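You operate a simulated robot arm through the tools that you are given. There is no shell and no other tool. Be economical: measure what you need, move in short steps, check, and stop when the job is done.

Carry out the task below with a simulated robot arm. There is one attempt and no reset: what you move stays moved.

TASK
Take the first small sleeve on the bench scale deck and put it away on the grey bench.
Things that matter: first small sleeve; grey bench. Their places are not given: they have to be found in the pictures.

It is judged by the outcome, as a careful person would: the job done as asked, and still so three seconds after it is handed in. It fails if anything else is knocked over, pushed out of place, dropped, spilled or broken.

THE ROBOT
A 6-joint arm with a two-finger parallel gripper, fixed in place. Base frame: the origin is at the foot of the arm, x ahead of it, y to its left, z up; the work surface is at about z = 0.6. Lengths are in m, angles in rad, forces in N, time in s.
With the tool pointing down near the work surface it reaches from about 0.16 to 0.64 m from the base axis. Its first joint turns from -1.152 to 1.152 rad. Payload 2.9 kg.
Tool frame: the origin (TCP) lies between the finger pads and is the grasp point; the fingertips stand 0.03 m ahead of it; z points along the fingers, y is the line along which they close. The gripper opens to 0.11 m. The fingers are 0.02 m wide and 0.01 m thick; the gripper's body (0.048 by 0.112 m) begins 0.055 m behind the TCP.
Orientation is told as [roll, pitch, yaw] about the base's x, y, z axes, in that order, counted from this pose: with the fingers straight down and closing along the base's y, the tool's x points along the base's -x, its y along +y and its z along -z.

THE INTERFACE
- The arm moves only by the tool arm_command. Its argument "motion" is one flat list of numbers, 7 for each row, row after row: the shift along the base's x, y, z in units of 100 mm (1.0 is 100 mm), then the turn, a rotation vector about the base's x, y, z in units of 120 degrees (1.0 is 120 degrees), then the opening in per cent of the stroke, from 0 (shut) to 100 (fully open). In form: [tx, ty, tz, wx, wy, wz, hand, tx, ty, tz, wx, wy, wz, hand, ...]. A call has 1 to 10 rows; each row is the pose to reach, as a shift and turn from the pose commanded when the call began. A call with a number of a shift or a turn outside -1 to 1 is refused whole. A row lasts 0.2 s, in which the tool goes at most 0.05 m and 0.15 rad; a call with a longer step from one row to the next is refused whole, and so is a gripper value outside its range. A pose out of reach is approached as far as the arm can. The call stops where the force on the tool passes 40 N (or 10 N more than at its start, if that is more) or the arm is blocked; 0.2 s more then pass. The fingers move at their own pace (about 0.108 m/s each) and stop on an object; they squeeze with about 40 N. The grip force told is the motor's: it shows also when the fingers shut on nothing. Time passes only in rows, and 0.2 s behind the last, so rows that repeat a pose let the fingers close. It gives the time, the measured TCP pose, the force on the tool (base axes), the opening and the grip force at its end, in the units of the frame above (readings bear some noise), and new pictures: "pictures" is both (left out), scene, wrist or none.
- Cameras (640 x 400 px; columns grow to the right, rows downward): "scene" is fixed at [0.0866, 0.4809, 1.3524]; the picture's right is [-0.28, -0.96, 0.00], its down [-0.81, 0.23, -0.54] and it looks along [0.51, -0.15, -0.84] (base axes); focal length 358 px, centre (320, 200). "wrist" rides on the gripper at [-0.036, 0, -0.057] in the tool frame; the picture's right is [0.00, -1.00, 0.00], its down [0.97, 0.00, -0.24] and it looks along [0.24, 0.00, 0.97] (tool axes); focal length 218 px, centre (320, 200).
- probe_pixels(camera, pixels): for up to 12 pixels [column, row] of the newest picture of that camera ("zoom" is the newest enlarged one), the place [x, y, z] in the base frame of the surface seen there, good to about 0.003 m. No time passes.
- zoom(camera, box): a new picture of the part [left, top, right, bottom] of that camera's present view, enlarged. No time passes.
- sign_off(): hands the job in; it is judged then, once.

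Work in short steps. Measure before you move; look again where a grasp or a placing could have gone wrong, and mend it. You have 60 turns and 100 pictures in all, the two below and enlarged ones among them. Open the gripper and draw the arm clear of the work before you hand the job in, unless the task says otherwise; then end with one line.

The tools are called after "Call:" as name(argument=value, ...) on one line, values as JSON. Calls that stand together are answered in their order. arm_command: Moves the arm, as the interface text tells. Its arguments: {"type":"object","properties":{"motion":{"type":"array","items":{"type":"number"}},"pictures":{"type":"string","enum":["both","scene","wrist","none"]}},"required":["motion"]} The other tools are called the same way: probe_pixels (camera, pixels) gives the place of the surface under pixels of a picture; zoom (camera, box) takes an enlarged picture of a part of a camera's view; sign_off () hands the job in.

At the start:

```text
clock: 0.0
tcp_pos: [0.388, 0.1702, 0.939]
orientation: [-0.002, -0.001, 0.0]
ft_force: [0.0, 0.1, -0.2]
finger_gap: 0.1101
gripper_force: 0.1
```

scene: 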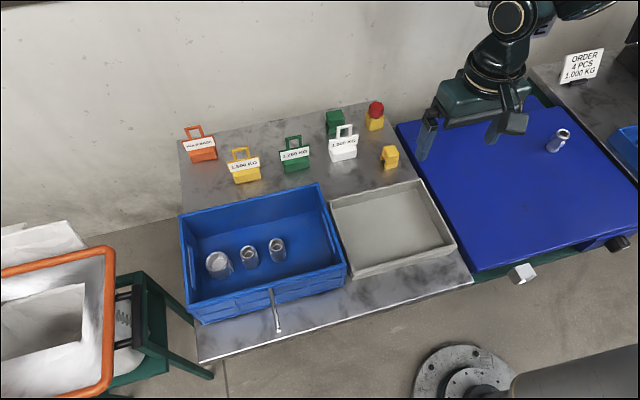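
wrist: 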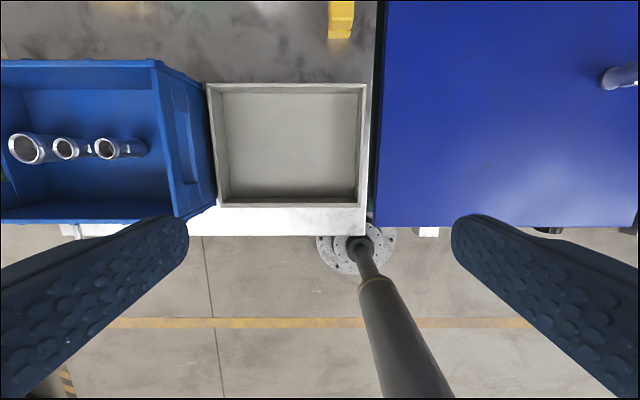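

I see a sleeve on the blue deck at about (558,140) and three in the blue crate. I zoom to tell the parts of the scene apart.

Call:
zoom(camera="scene", box=[400, 20, 640, 290])

Call:
zoom(camera="scene", box=[160, 80, 480, 370])

Call:
probe_pixels(camera="scene", pixels=[[520, 180], [558, 145], [566, 134], [300, 185], [420, 280], [390, 230], [545, 80], [625, 130], [275, 250], [405, 195], [230, 340], [388, 170]])

```text
1.48 times, centred on (520, 155) of scene
```

zoom: 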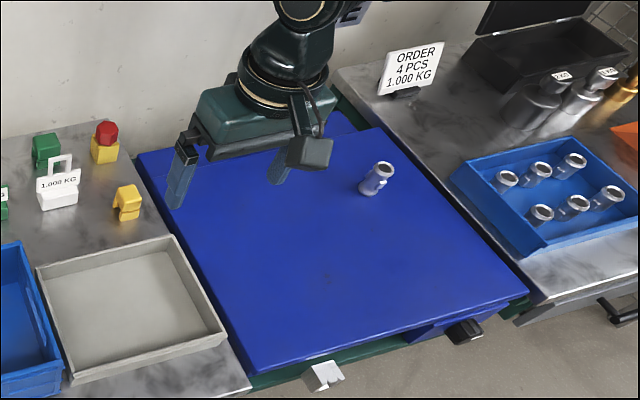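

```text
1.38 times, centred on (320, 225) of scene
```

zoom: 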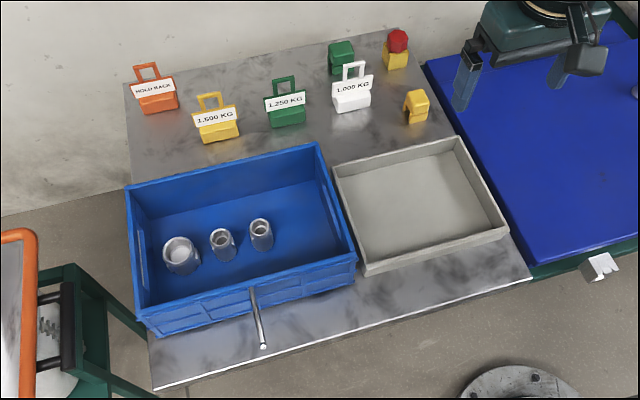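

```text
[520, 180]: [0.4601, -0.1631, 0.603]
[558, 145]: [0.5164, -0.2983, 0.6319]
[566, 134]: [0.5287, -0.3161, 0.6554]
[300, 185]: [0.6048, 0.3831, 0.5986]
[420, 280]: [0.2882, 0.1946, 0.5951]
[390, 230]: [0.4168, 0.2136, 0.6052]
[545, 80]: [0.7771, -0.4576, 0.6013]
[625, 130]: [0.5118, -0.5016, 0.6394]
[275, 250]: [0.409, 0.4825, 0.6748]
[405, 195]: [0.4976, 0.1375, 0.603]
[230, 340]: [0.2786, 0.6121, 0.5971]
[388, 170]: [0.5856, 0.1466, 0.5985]
```

The sleeve on the scale deck stands at about (0.52,-0.305), top z≈0.655. I move toward it at height in free air to get a closer look at it and at the right-hand bench.

Call:
arm_command(motion=[0.1, -0.4, 0, 0, 0, 0, 100, 0.2, -0.8, 0, 0, 0, 0, 100, 0.2, -1, 0, 0, 0, 0, 100], pictures="none")

Call:
arm_command(motion=[0, -0.4, 0, 0, 0, 0, 100, 0, -0.8, 0, 0, 0, 0, 100, 0, -1, 0, 0, 0, 0, 100], pictures="none")

Call:
arm_command(motion=[0, -0.4, 0, 0, 0, 0, 100, 0, -0.8, 0, 0, 0, 0, 100, 0, -1, 0, 0, 0, 0, 100], pictures="both")

```text
clock: 0.8
tcp_pos: [0.4077, 0.0682, 0.9409]
orientation: [-0.001, 0.001, 0.0]
ft_force: [1.3, -0.3, -0.6]
finger_gap: 0.11
gripper_force: 0.1
```

```text
clock: 1.6
tcp_pos: [0.4054, -0.0322, 0.9373]
orientation: [-0.001, -0.001, 0.0]
ft_force: [-0.2, 0.0, -0.2]
finger_gap: 0.1101
gripper_force: 0.0
```

```text
clock: 2.4
tcp_pos: [0.4084, -0.1304, 0.9401]
orientation: [-0.001, 0.0, 0.0]
ft_force: [0.7, 0.3, 0.5]
finger_gap: 0.1097
gripper_force: 0.1
```

scene: 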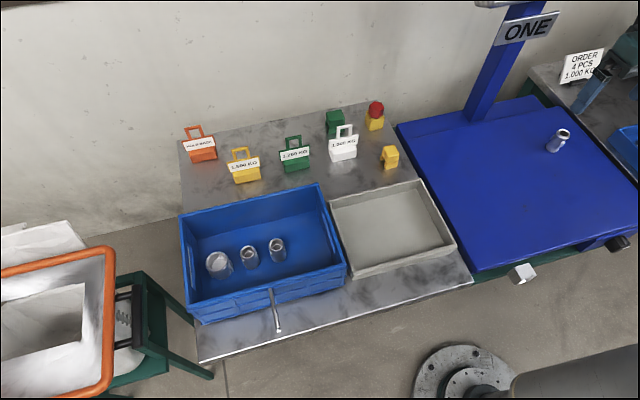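
wrist: 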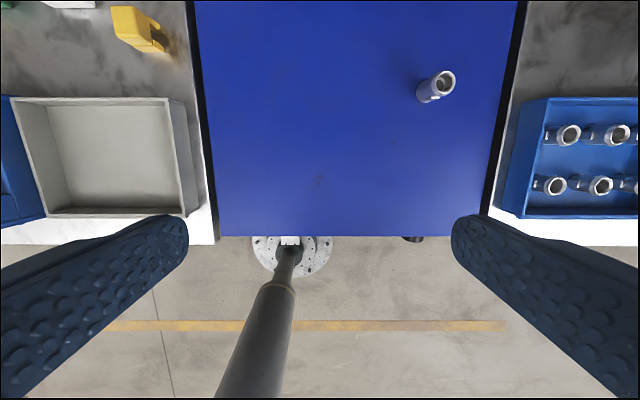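

There is only one sleeve on the deck; I zoom on it and carry on over it to view the right bench.

Call:
arm_command(motion=[0.1, -0.4, 0, 0, 0, 0, 100, 0.2, -0.8, 0, 0, 0, 0, 100, 0.2, -1, 0, 0, 0, 0, 100], pictures="none")

Call:
arm_command(motion=[0, -0.4, 0, 0, 0, 0, 100, 0, -0.75, 0, 0, 0, 0, 100, 0, -0.75, 0, 0, 0, 0, 100], pictures="both")

Call:
zoom(camera="wrist", box=[200, 0, 440, 150])

Call:
zoom(camera="scene", box=[440, 0, 640, 125])

```text
clock: 3.2
tcp_pos: [0.4278, -0.231, 0.9401]
orientation: [0.001, 0.001, 0.001]
ft_force: [0.4, -0.1, -0.2]
finger_gap: 0.1104
gripper_force: 0.1
```

```text
clock: 4.0
tcp_pos: [0.4295, -0.3088, 0.9404]
orientation: [0.0, 0.0, 0.001]
ft_force: [0.4, 1.1, 0.0]
finger_gap: 0.1098
gripper_force: 0.1
```

scene: 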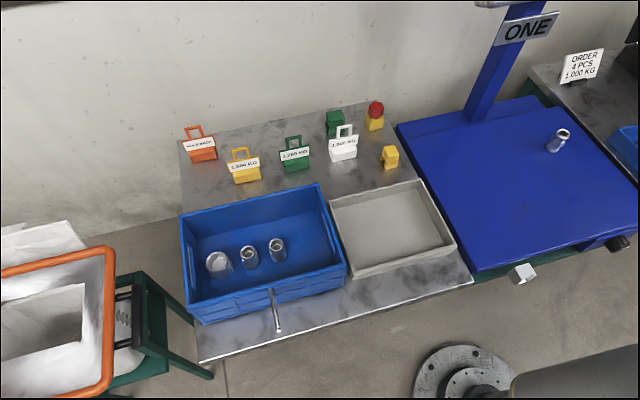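
wrist: 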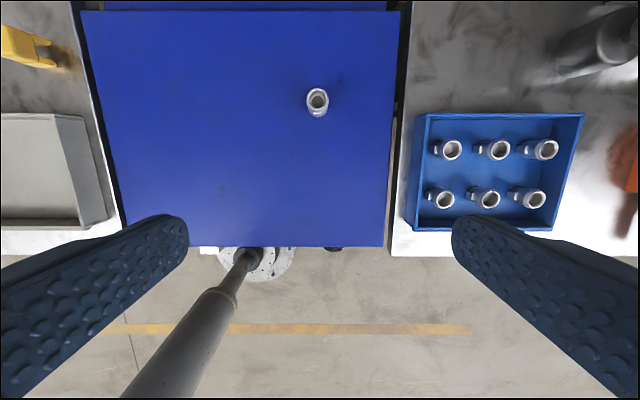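

```text
2.67 times, centred on (320, 75) of wrist
```

zoom: 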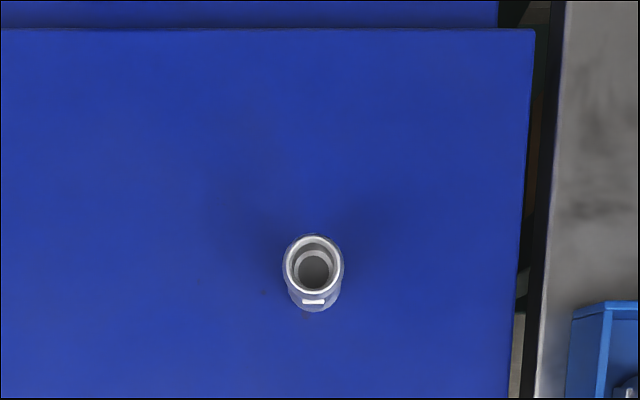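

```text
3.20 times, centred on (540, 62) of scene
```

zoom: 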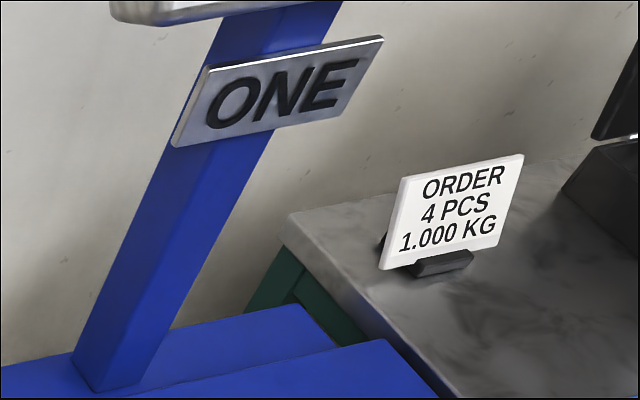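

Only the left grey bench has free room within reach. I measure the sleeve and the free areas of that bench.

Call:
probe_pixels(camera="zoom", pixels=[[183, 212], [394, 235]])

Call:
probe_pixels(camera="wrist", pixels=[[317, 90], [317, 107], [308, 98], [327, 98], [317, 113], [317, 98], [345, 105], [290, 105]])

Call:
probe_pixels(camera="scene", pixels=[[345, 277], [455, 248], [400, 268], [380, 290], [360, 297], [345, 312], [470, 281], [350, 305], [400, 298], [332, 205], [415, 181], [362, 180]])

Call:
zoom(camera="scene", box=[300, 90, 480, 330])

Call:
zoom(camera="scene", box=[530, 115, 594, 165])

```text
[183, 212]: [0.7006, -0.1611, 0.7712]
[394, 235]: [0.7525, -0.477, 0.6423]
```

```text
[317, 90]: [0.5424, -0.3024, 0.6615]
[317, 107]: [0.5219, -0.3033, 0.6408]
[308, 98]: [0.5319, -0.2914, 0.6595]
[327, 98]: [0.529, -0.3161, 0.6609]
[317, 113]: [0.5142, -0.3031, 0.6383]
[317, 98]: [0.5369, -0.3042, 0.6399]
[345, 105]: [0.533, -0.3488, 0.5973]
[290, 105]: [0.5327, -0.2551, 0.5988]
```

```text
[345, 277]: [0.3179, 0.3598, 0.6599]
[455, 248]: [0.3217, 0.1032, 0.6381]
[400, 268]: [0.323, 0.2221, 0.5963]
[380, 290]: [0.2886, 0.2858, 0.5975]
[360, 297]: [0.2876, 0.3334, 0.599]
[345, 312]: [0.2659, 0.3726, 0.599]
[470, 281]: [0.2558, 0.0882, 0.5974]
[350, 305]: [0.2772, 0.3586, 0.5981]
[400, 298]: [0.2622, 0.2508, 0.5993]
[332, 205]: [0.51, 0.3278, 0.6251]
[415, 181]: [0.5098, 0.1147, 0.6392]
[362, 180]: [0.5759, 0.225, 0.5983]
```

```text
1.67 times, centred on (390, 210) of scene
```

zoom: 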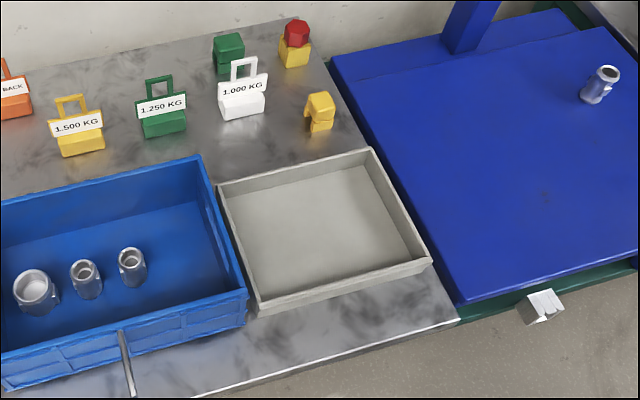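

```text
8.00 times, centred on (562, 140) of scene
```

zoom: 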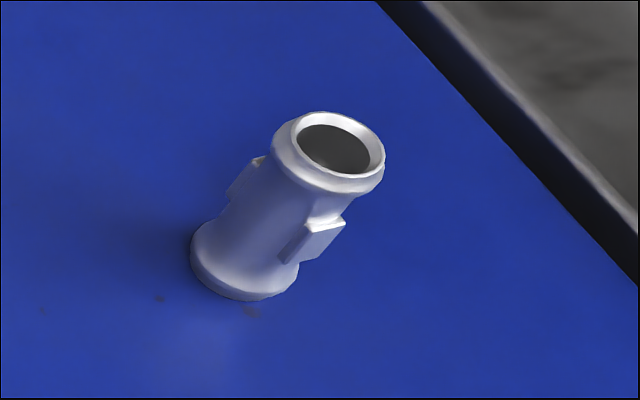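

The sleeve's axis is at about (0.53,-0.304), top 0.661 and deck 0.600, with a diameter of about 0.03. I move above it and start descending with the gripper open.

Call:
arm_command(motion=[0.3, 0, -0.3, 0, 0, 0, 100, 0.6, 0, -0.6, 0, 0, 0, 100, 0.9, 0, -0.9, 0, 0, 0, 100, 1, 0, -1, 0, 0, 0, 100, 1, 0, -1, 0, 0, 0, 100], pictures="none")

Call:
arm_command(motion=[0, 0, -0.4, 0, 0, 0, 100, 0, 0, -0.8, 0, 0, 0, 100, 0, 0, -0.8, 0, 0, 0, 100], pictures="both")

Call:
zoom(camera="wrist", box=[240, 130, 400, 230])

```text
clock: 5.2
tcp_pos: [0.5286, -0.3041, 0.8394]
orientation: [0.001, -0.001, 0.001]
ft_force: [0.7, -0.8, 0.2]
finger_gap: 0.1102
gripper_force: 0.1
```

```text
clock: 6.0
tcp_pos: [0.5289, -0.307, 0.7582]
orientation: [0.0, 0.001, 0.001]
ft_force: [0.5, -0.6, -0.1]
finger_gap: 0.1099
gripper_force: 0.0
```

scene: 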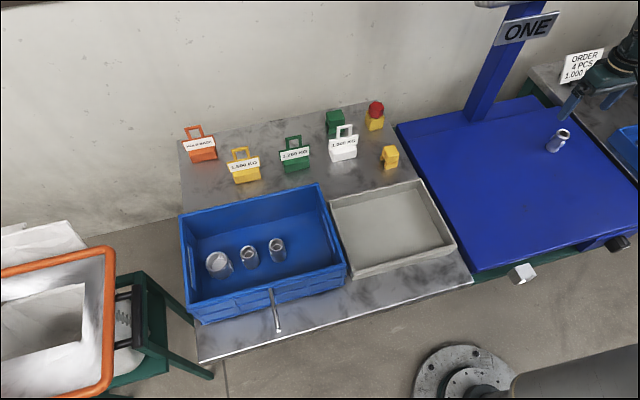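
wrist: 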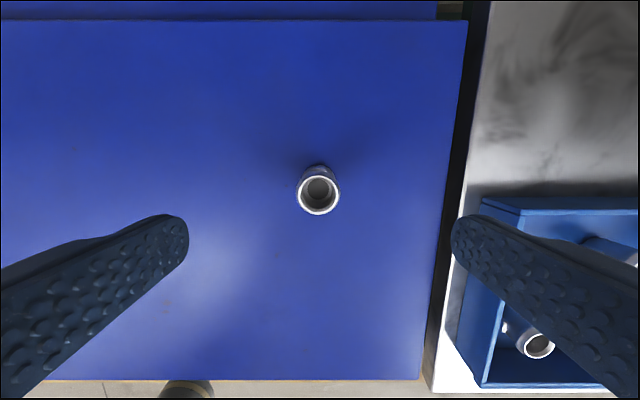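

```text
4.00 times, centred on (320, 180) of wrist
```

zoom: 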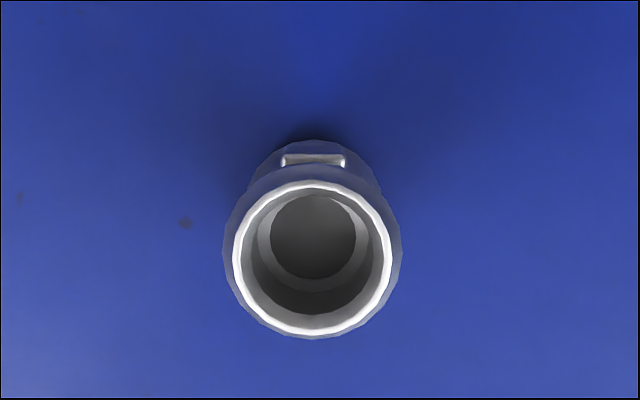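

The lugs sit at ±x, so closing along y is clean. I measure the rim for centring.

Call:
probe_pixels(camera="zoom", pixels=[[240, 262], [385, 262], [313, 187], [313, 324], [232, 262], [393, 262], [150, 262]])

```text
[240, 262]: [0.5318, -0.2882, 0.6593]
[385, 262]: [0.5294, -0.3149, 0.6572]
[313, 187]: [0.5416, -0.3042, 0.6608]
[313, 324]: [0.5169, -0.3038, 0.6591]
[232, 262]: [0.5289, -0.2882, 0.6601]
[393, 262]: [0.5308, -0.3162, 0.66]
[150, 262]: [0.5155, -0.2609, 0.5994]
```

The rim centre is (0.529,-0.302), and the commanded pose is (0.528,-0.305,0.759). I descend to TCP z≈0.638 and close.

Call:
arm_command(motion=[0.01, 0.03, -0.3, 0, 0, 0, 100, 0.01, 0.03, -0.6, 0, 0, 0, 100, 0.01, 0.03, -0.8, 0, 0, 0, 100, 0.01, 0.03, -0.8, 0, 0, 0, 100], pictures="none")

Call:
arm_command(motion=[0, 0, -0.2, 0, 0, 0, 100, 0, 0, -0.41, 0, 0, 0, 100, 0, 0, -0.41, 0, 0, 0, 60, 0, 0, -0.41, 0, 0, 0, 40, 0, 0, -0.41, 0, 0, 0, 0, 0, 0, -0.41, 0, 0, 0, 0, 0, 0, -0.41, 0, 0, 0, 0], pictures="both")

```text
clock: 7.0
tcp_pos: [0.5298, -0.3029, 0.6812]
orientation: [0.0, -0.001, -0.001]
ft_force: [0.8, 0.4, 0.4]
finger_gap: 0.11
gripper_force: 0.1
```

```text
clock: 8.6
tcp_pos: [0.5286, -0.3007, 0.64]
orientation: [0.001, -0.002, 0.001]
ft_force: [1.2, 0.3, 0.3]
finger_gap: 0.0337
gripper_force: 40.5
```

scene: 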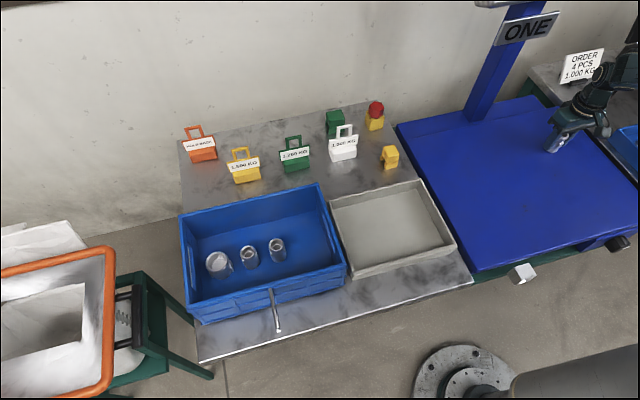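
wrist: 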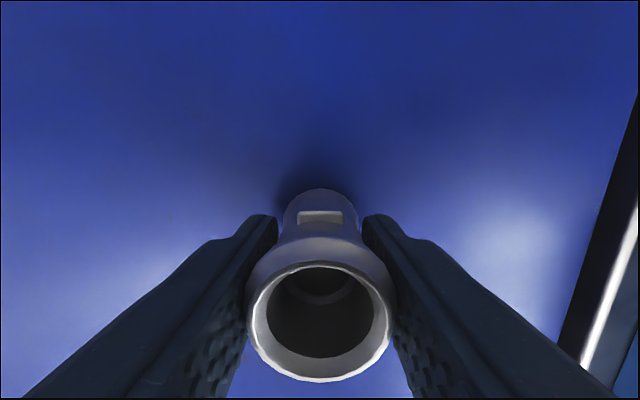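

Gripped, with a gap of 0.034 at 40 N. I lift straight up.

Call:
arm_command(motion=[0, 0, 0.1, 0, 0, 0, 0, 0, 0, 0.3, 0, 0, 0, 0, 0, 0, 0.6, 0, 0, 0, 0, 0, 0, 1, 0, 0, 0, 0, 0, 0, 1, 0, 0, 0, 0], pictures="both")

```text
clock: 9.8
tcp_pos: [0.5269, -0.3016, 0.7383]
orientation: [-0.001, -0.001, -0.001]
ft_force: [-0.4, 0.2, -1.9]
finger_gap: 0.0334
gripper_force: 39.3
```

scene: 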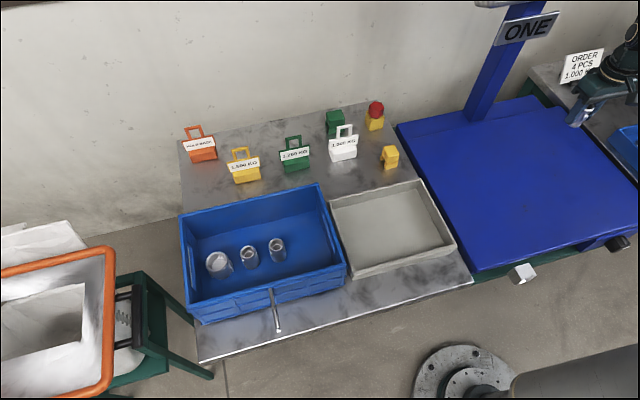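
wrist: 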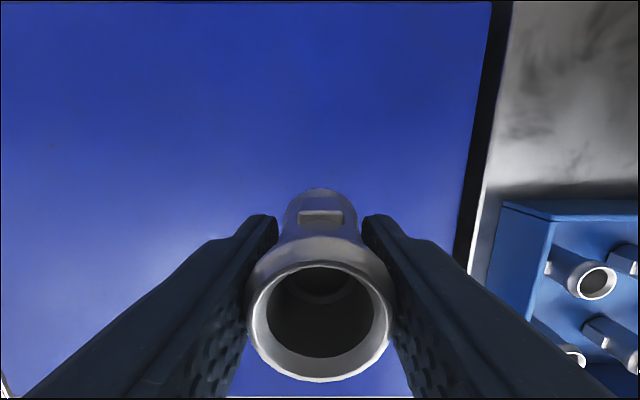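

The sleeve is held securely. I raise a little and carry it across toward the left bench (commanded pose now 0.529,-0.302,0.738).

Call:
arm_command(motion=[-0.1, 0.3, 0.3, 0, 0, 0, 0, -0.25, 0.6, 0.6, 0, 0, 0, 0, -0.4, 0.9, 0.8, 0, 0, 0, 0], pictures="none")

Call:
arm_command(motion=[-0.13, 0.3, 0, 0, 0, 0, 0, -0.26, 0.6, 0, 0, 0, 0, 0, -0.4, 0.9, 0, 0, 0, 0, 0], pictures="none")

Call:
arm_command(motion=[-0.13, 0.3, 0, 0, 0, 0, 0, -0.26, 0.6, 0, 0, 0, 0, 0, -0.4, 0.9, 0, 0, 0, 0, 0], pictures="none")

Call:
arm_command(motion=[-0.13, 0.3, 0, 0, 0, 0, 0, -0.26, 0.6, 0, 0, 0, 0, 0, -0.4, 0.9, 0, 0, 0, 0, 0], pictures="both")

```text
clock: 10.6
tcp_pos: [0.4901, -0.2103, 0.817]
orientation: [0.0, 0.001, -0.001]
ft_force: [0.2, 1.2, -2.4]
finger_gap: 0.0336
gripper_force: 39.6
```

```text
clock: 11.4
tcp_pos: [0.4515, -0.122, 0.8196]
orientation: [0.001, 0.0, 0.001]
ft_force: [0.2, 0.5, -1.6]
finger_gap: 0.0338
gripper_force: 39.9
```

```text
clock: 12.2
tcp_pos: [0.411, -0.0335, 0.8214]
orientation: [0.0, 0.0, -0.002]
ft_force: [0.1, -0.4, -2.3]
finger_gap: 0.0337
gripper_force: 40.1
```

```text
clock: 13.0
tcp_pos: [0.367, 0.0557, 0.8187]
orientation: [0.0, 0.0, 0.001]
ft_force: [0.5, -0.3, -1.7]
finger_gap: 0.0336
gripper_force: 40.1
```

scene: 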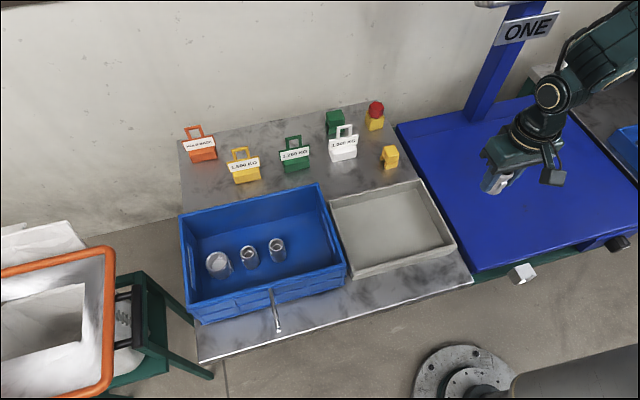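
wrist: 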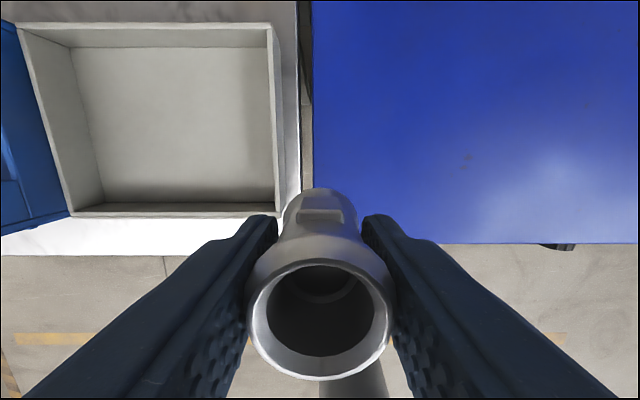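

The sleeve is still held. I probe the front strip of the bench between the tray front (row ~217) and the edge (row ~254).

Call:
probe_pixels(camera="wrist", pixels=[[130, 207], [130, 214], [130, 220], [130, 225], [130, 235], [130, 245], [130, 251], [130, 254], [200, 222], [200, 252], [60, 225], [130, 258]])

```text
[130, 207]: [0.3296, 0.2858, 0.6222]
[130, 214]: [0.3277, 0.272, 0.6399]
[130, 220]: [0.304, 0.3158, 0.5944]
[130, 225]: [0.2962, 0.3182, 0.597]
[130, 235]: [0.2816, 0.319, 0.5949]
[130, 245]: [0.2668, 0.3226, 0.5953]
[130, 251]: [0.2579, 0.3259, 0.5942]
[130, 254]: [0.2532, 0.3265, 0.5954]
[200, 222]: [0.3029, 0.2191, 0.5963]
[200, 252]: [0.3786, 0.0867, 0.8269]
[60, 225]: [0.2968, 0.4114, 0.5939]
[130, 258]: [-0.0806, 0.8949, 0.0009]
```

The strip is free from x=0.25 to about 0.325, so I place at (0.286, 0.235). I move above it.

Call:
arm_command(motion=[-0.15, 0.3, 0, 0, 0, 0, 0, -0.3, 0.6, 0, 0, 0, 0, 0, -0.45, 0.9, 0, 0, 0, 0, 0], pictures="none")

Call:
arm_command(motion=[-0.15, 0.3, 0, 0, 0, 0, 0, -0.3, 0.6, 0, 0, 0, 0, 0, -0.38, 0.87, 0, 0, 0, 0, 0, -0.38, 0.87, 0, 0, 0, 0, 0], pictures="none")

Call:
arm_command(motion=[0, 0, -0.3, 0, 0, 0, 0, 0, 0, -0.6, 0, 0, 0, 0, 0, 0, -0.9, 0, 0, 0, 0, 0, 0, -0.9, 0, 0, 0, 0], pictures="both")

```text
clock: 13.8
tcp_pos: [0.3215, 0.1472, 0.8161]
orientation: [0.001, 0.002, 0.002]
ft_force: [0.4, 0.3, -2.0]
finger_gap: 0.0338
gripper_force: 39.7
```

```text
clock: 14.8
tcp_pos: [0.2848, 0.2347, 0.8183]
orientation: [-0.001, 0.0, 0.002]
ft_force: [-0.4, 0.0, -2.3]
finger_gap: 0.0337
gripper_force: 40.1
```

```text
clock: 15.8
tcp_pos: [0.284, 0.2356, 0.7285]
orientation: [0.001, 0.0, 0.0]
ft_force: [0.1, 0.0, -1.3]
finger_gap: 0.0335
gripper_force: 39.8
```

scene: 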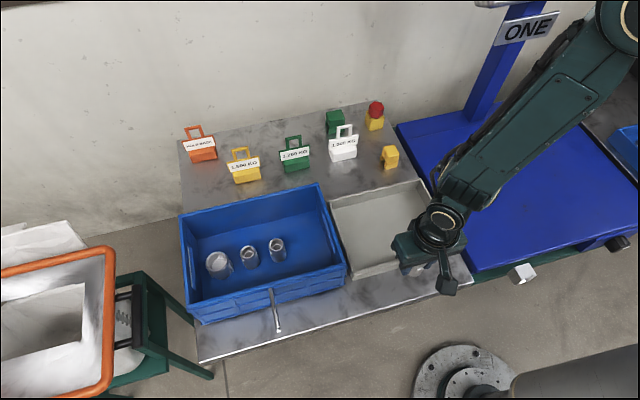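
wrist: 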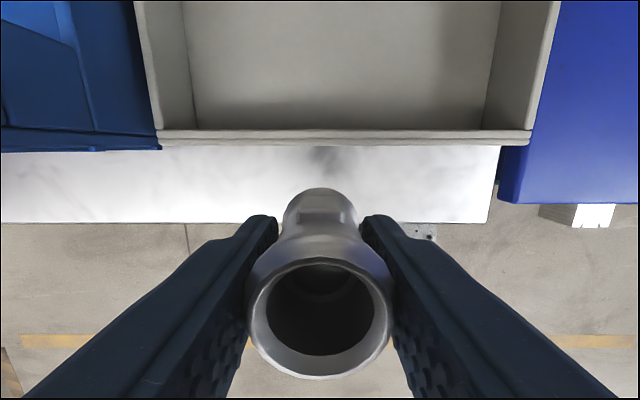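

Clear below. I lower to just above the surface, then slowly to contact.

Call:
arm_command(motion=[0, 0, -0.3, 0, 0, 0, 0, 0, 0, -0.6, 0, 0, 0, 0, 0, 0, -0.8, 0, 0, 0, 0, 0, 0, -0.86, 0, 0, 0, 0, 0, 0, -0.89, 0, 0, 0, 0, 0, 0, -0.89, 0, 0, 0, 0], pictures="both")

```text
clock: 17.2
tcp_pos: [0.2849, 0.2338, 0.6412]
orientation: [0.0, 0.0, -0.001]
ft_force: [0.7, -0.2, -1.5]
finger_gap: 0.0334
gripper_force: 39.6
```

scene: 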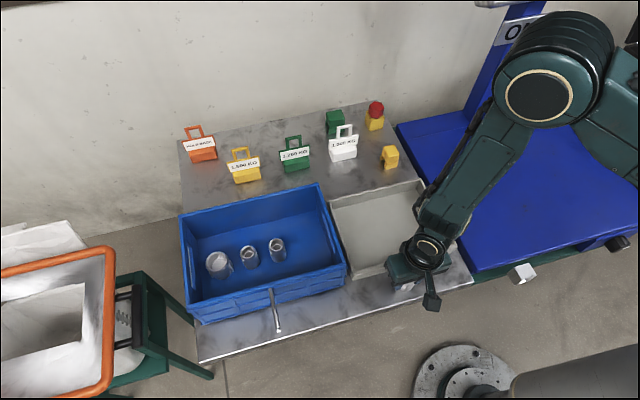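
wrist: 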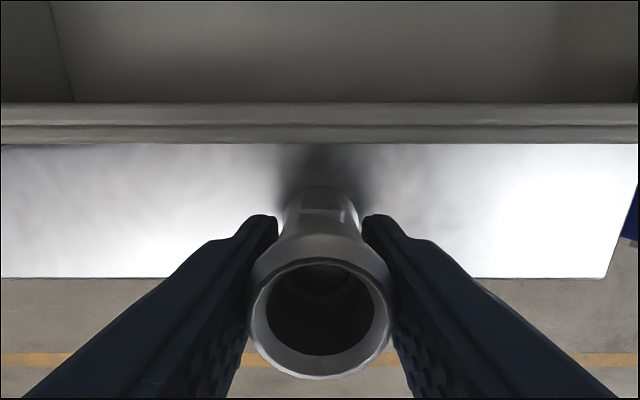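

Force still −1.5 N, so it isn't touching yet. I lower in 1 mm steps.

Call:
arm_command(motion=[0, 0, -0.01, 0, 0, 0, 0, 0, 0, -0.02, 0, 0, 0, 0, 0, 0, -0.03, 0, 0, 0, 0, 0, 0, -0.03, 0, 0, 0, 0], pictures="none")

```text
clock: 18.2
tcp_pos: [0.2848, 0.2346, 0.6363]
orientation: [0.0, 0.001, 0.001]
ft_force: [0.6, 0.0, -2.1]
finger_gap: 0.0336
gripper_force: 40.3
```

Call:
arm_command(motion=[0, 0, -0.01, 0, 0, 0, 0, 0, 0, -0.02, 0, 0, 0, 0, 0, 0, -0.02, 0, 0, 0, 0], pictures="none")

```text
clock: 19.0
tcp_pos: [0.2856, 0.2343, 0.6368]
orientation: [-0.001, 0.001, 0.0]
ft_force: [-6.4, -4.2, 31.3]
finger_gap: 0.0337
gripper_force: 39.8
```

Contact reads 31 N upward. I ease up 1 mm to relieve it, then open.

Call:
arm_command(motion=[0, 0, 0.01, 0, 0, 0, 0, 0, 0, 0.013, 0, 0, 0, 0, 0, 0, 0.013, 0, 0, 0, 0], pictures="none")

Call:
arm_command(motion=[0, 0, 0, 0, 0, 0, 40, 0, 0, 0, 0, 0, 0, 70, 0, 0, 0, 0, 0, 0, 80, 0, 0, 0, 0, 0, 0, 80], pictures="both")

```text
clock: 19.8
tcp_pos: [0.285, 0.2346, 0.6368]
orientation: [-0.001, 0.002, -0.001]
ft_force: [-6.4, -7.0, 21.3]
finger_gap: 0.0334
gripper_force: 40.1
```

```text
clock: 20.8
tcp_pos: [0.2856, 0.2368, 0.6361]
orientation: [0.0, -0.002, 0.001]
ft_force: [-0.4, -0.2, -0.5]
finger_gap: 0.0878
gripper_force: 0.0
```

scene: 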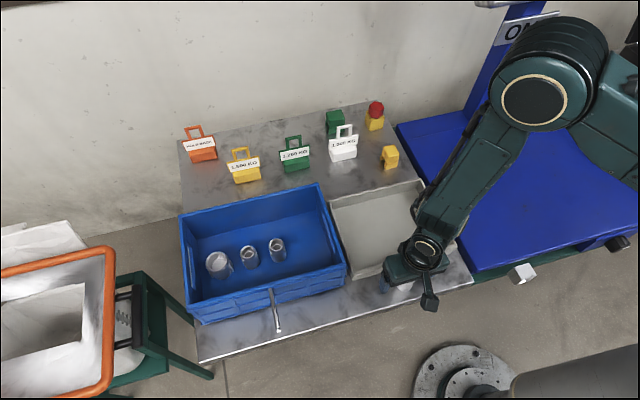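
wrist: 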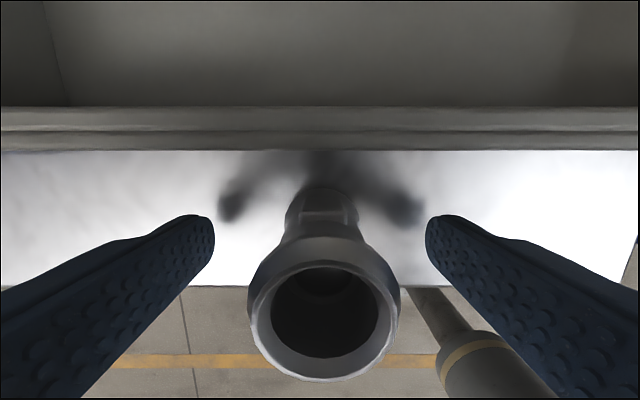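

Released and standing upright. I rise straight up and then draw clear.

Call:
arm_command(motion=[0, 0, 0.2, 0, 0, 0, 80, 0, 0, 0.5, 0, 0, 0, 80, 0, 0, 0.9, 0, 0, 0, 80, 0, 0, 1, 0, 0, 0, 80], pictures="none")

Call:
arm_command(motion=[0, 0, 0.4, 0, 0, 0, 80, 0, 0, 0.8, 0, 0, 0, 80, 0, 0, 1, 0, 0, 0, 80], pictures="none")

Call:
arm_command(motion=[0.1, -0.4, 0.1, 0, 0, 0, 80, 0.2, -0.8, 0.2, 0, 0, 0, 80, 0.2, -1, 0.2, 0, 0, 0, 80], pictures="none")

Call:
arm_command(motion=[0.1, -0.4, 0.1, 0, 0, 0, 80, 0.2, -0.8, 0.2, 0, 0, 0, 80, 0.2, -1, 0.2, 0, 0, 0, 80], pictures="both")

Call:
zoom(camera="scene", box=[300, 150, 480, 330])

```text
clock: 21.8
tcp_pos: [0.2885, 0.2336, 0.7367]
orientation: [0.001, -0.001, 0.0]
ft_force: [0.0, 0.3, 0.2]
finger_gap: 0.0882
gripper_force: 0.0
```

```text
clock: 22.6
tcp_pos: [0.2864, 0.2351, 0.8367]
orientation: [0.001, -0.003, -0.001]
ft_force: [0.3, 0.8, 0.1]
finger_gap: 0.0882
gripper_force: 0.0
```

```text
clock: 23.4
tcp_pos: [0.3061, 0.1347, 0.8575]
orientation: [0.0, 0.001, 0.0]
ft_force: [-0.7, 0.7, -0.4]
finger_gap: 0.0879
gripper_force: 0.0
```

```text
clock: 24.2
tcp_pos: [0.3232, 0.0338, 0.8759]
orientation: [0.0, 0.0, -0.002]
ft_force: [0.0, 0.4, 0.6]
finger_gap: 0.0883
gripper_force: 0.1
```

scene: 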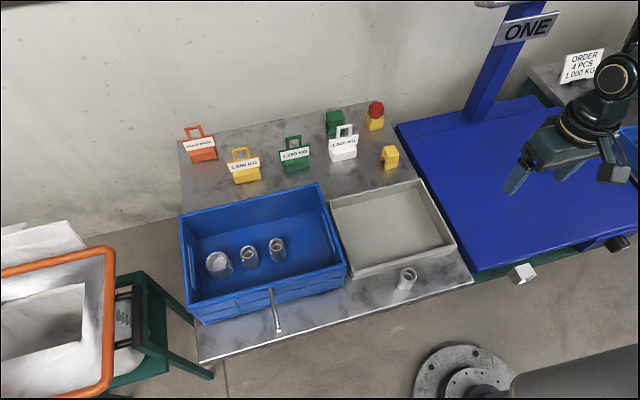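
wrist: 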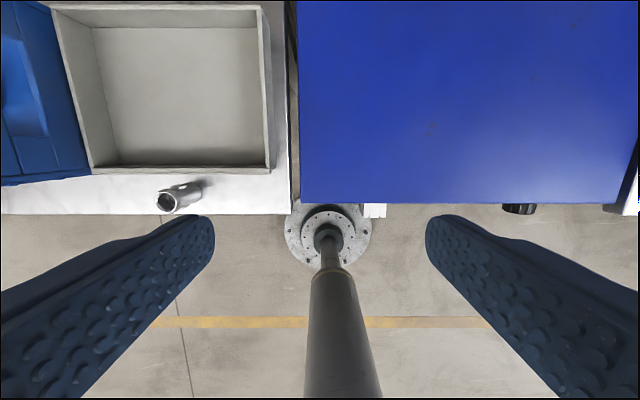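

```text
2.22 times, centred on (390, 240) of scene
```

zoom: 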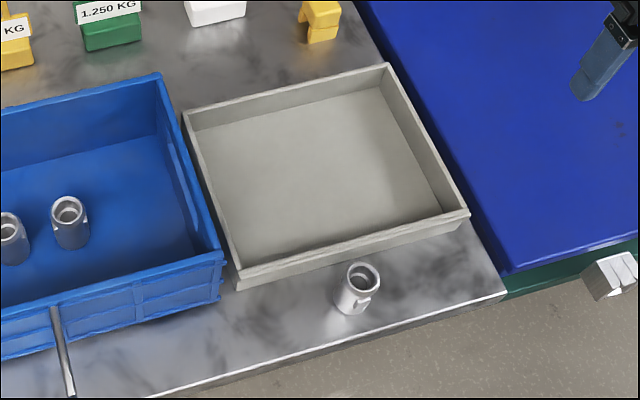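

The sleeve stands upright on the grey bench, everything else is undisturbed and the arm is clear, so I hand in.

Call:
sign_off()

```text
The job is handed in.
```

The sleeve from the bench scale deck now stands upright on the left-hand grey bench, in front of the grey tray. There are two grey benches; I chose the left because the right one had no usable free space within the arm's reach. Nothing else was disturbed, and the job is handed in.
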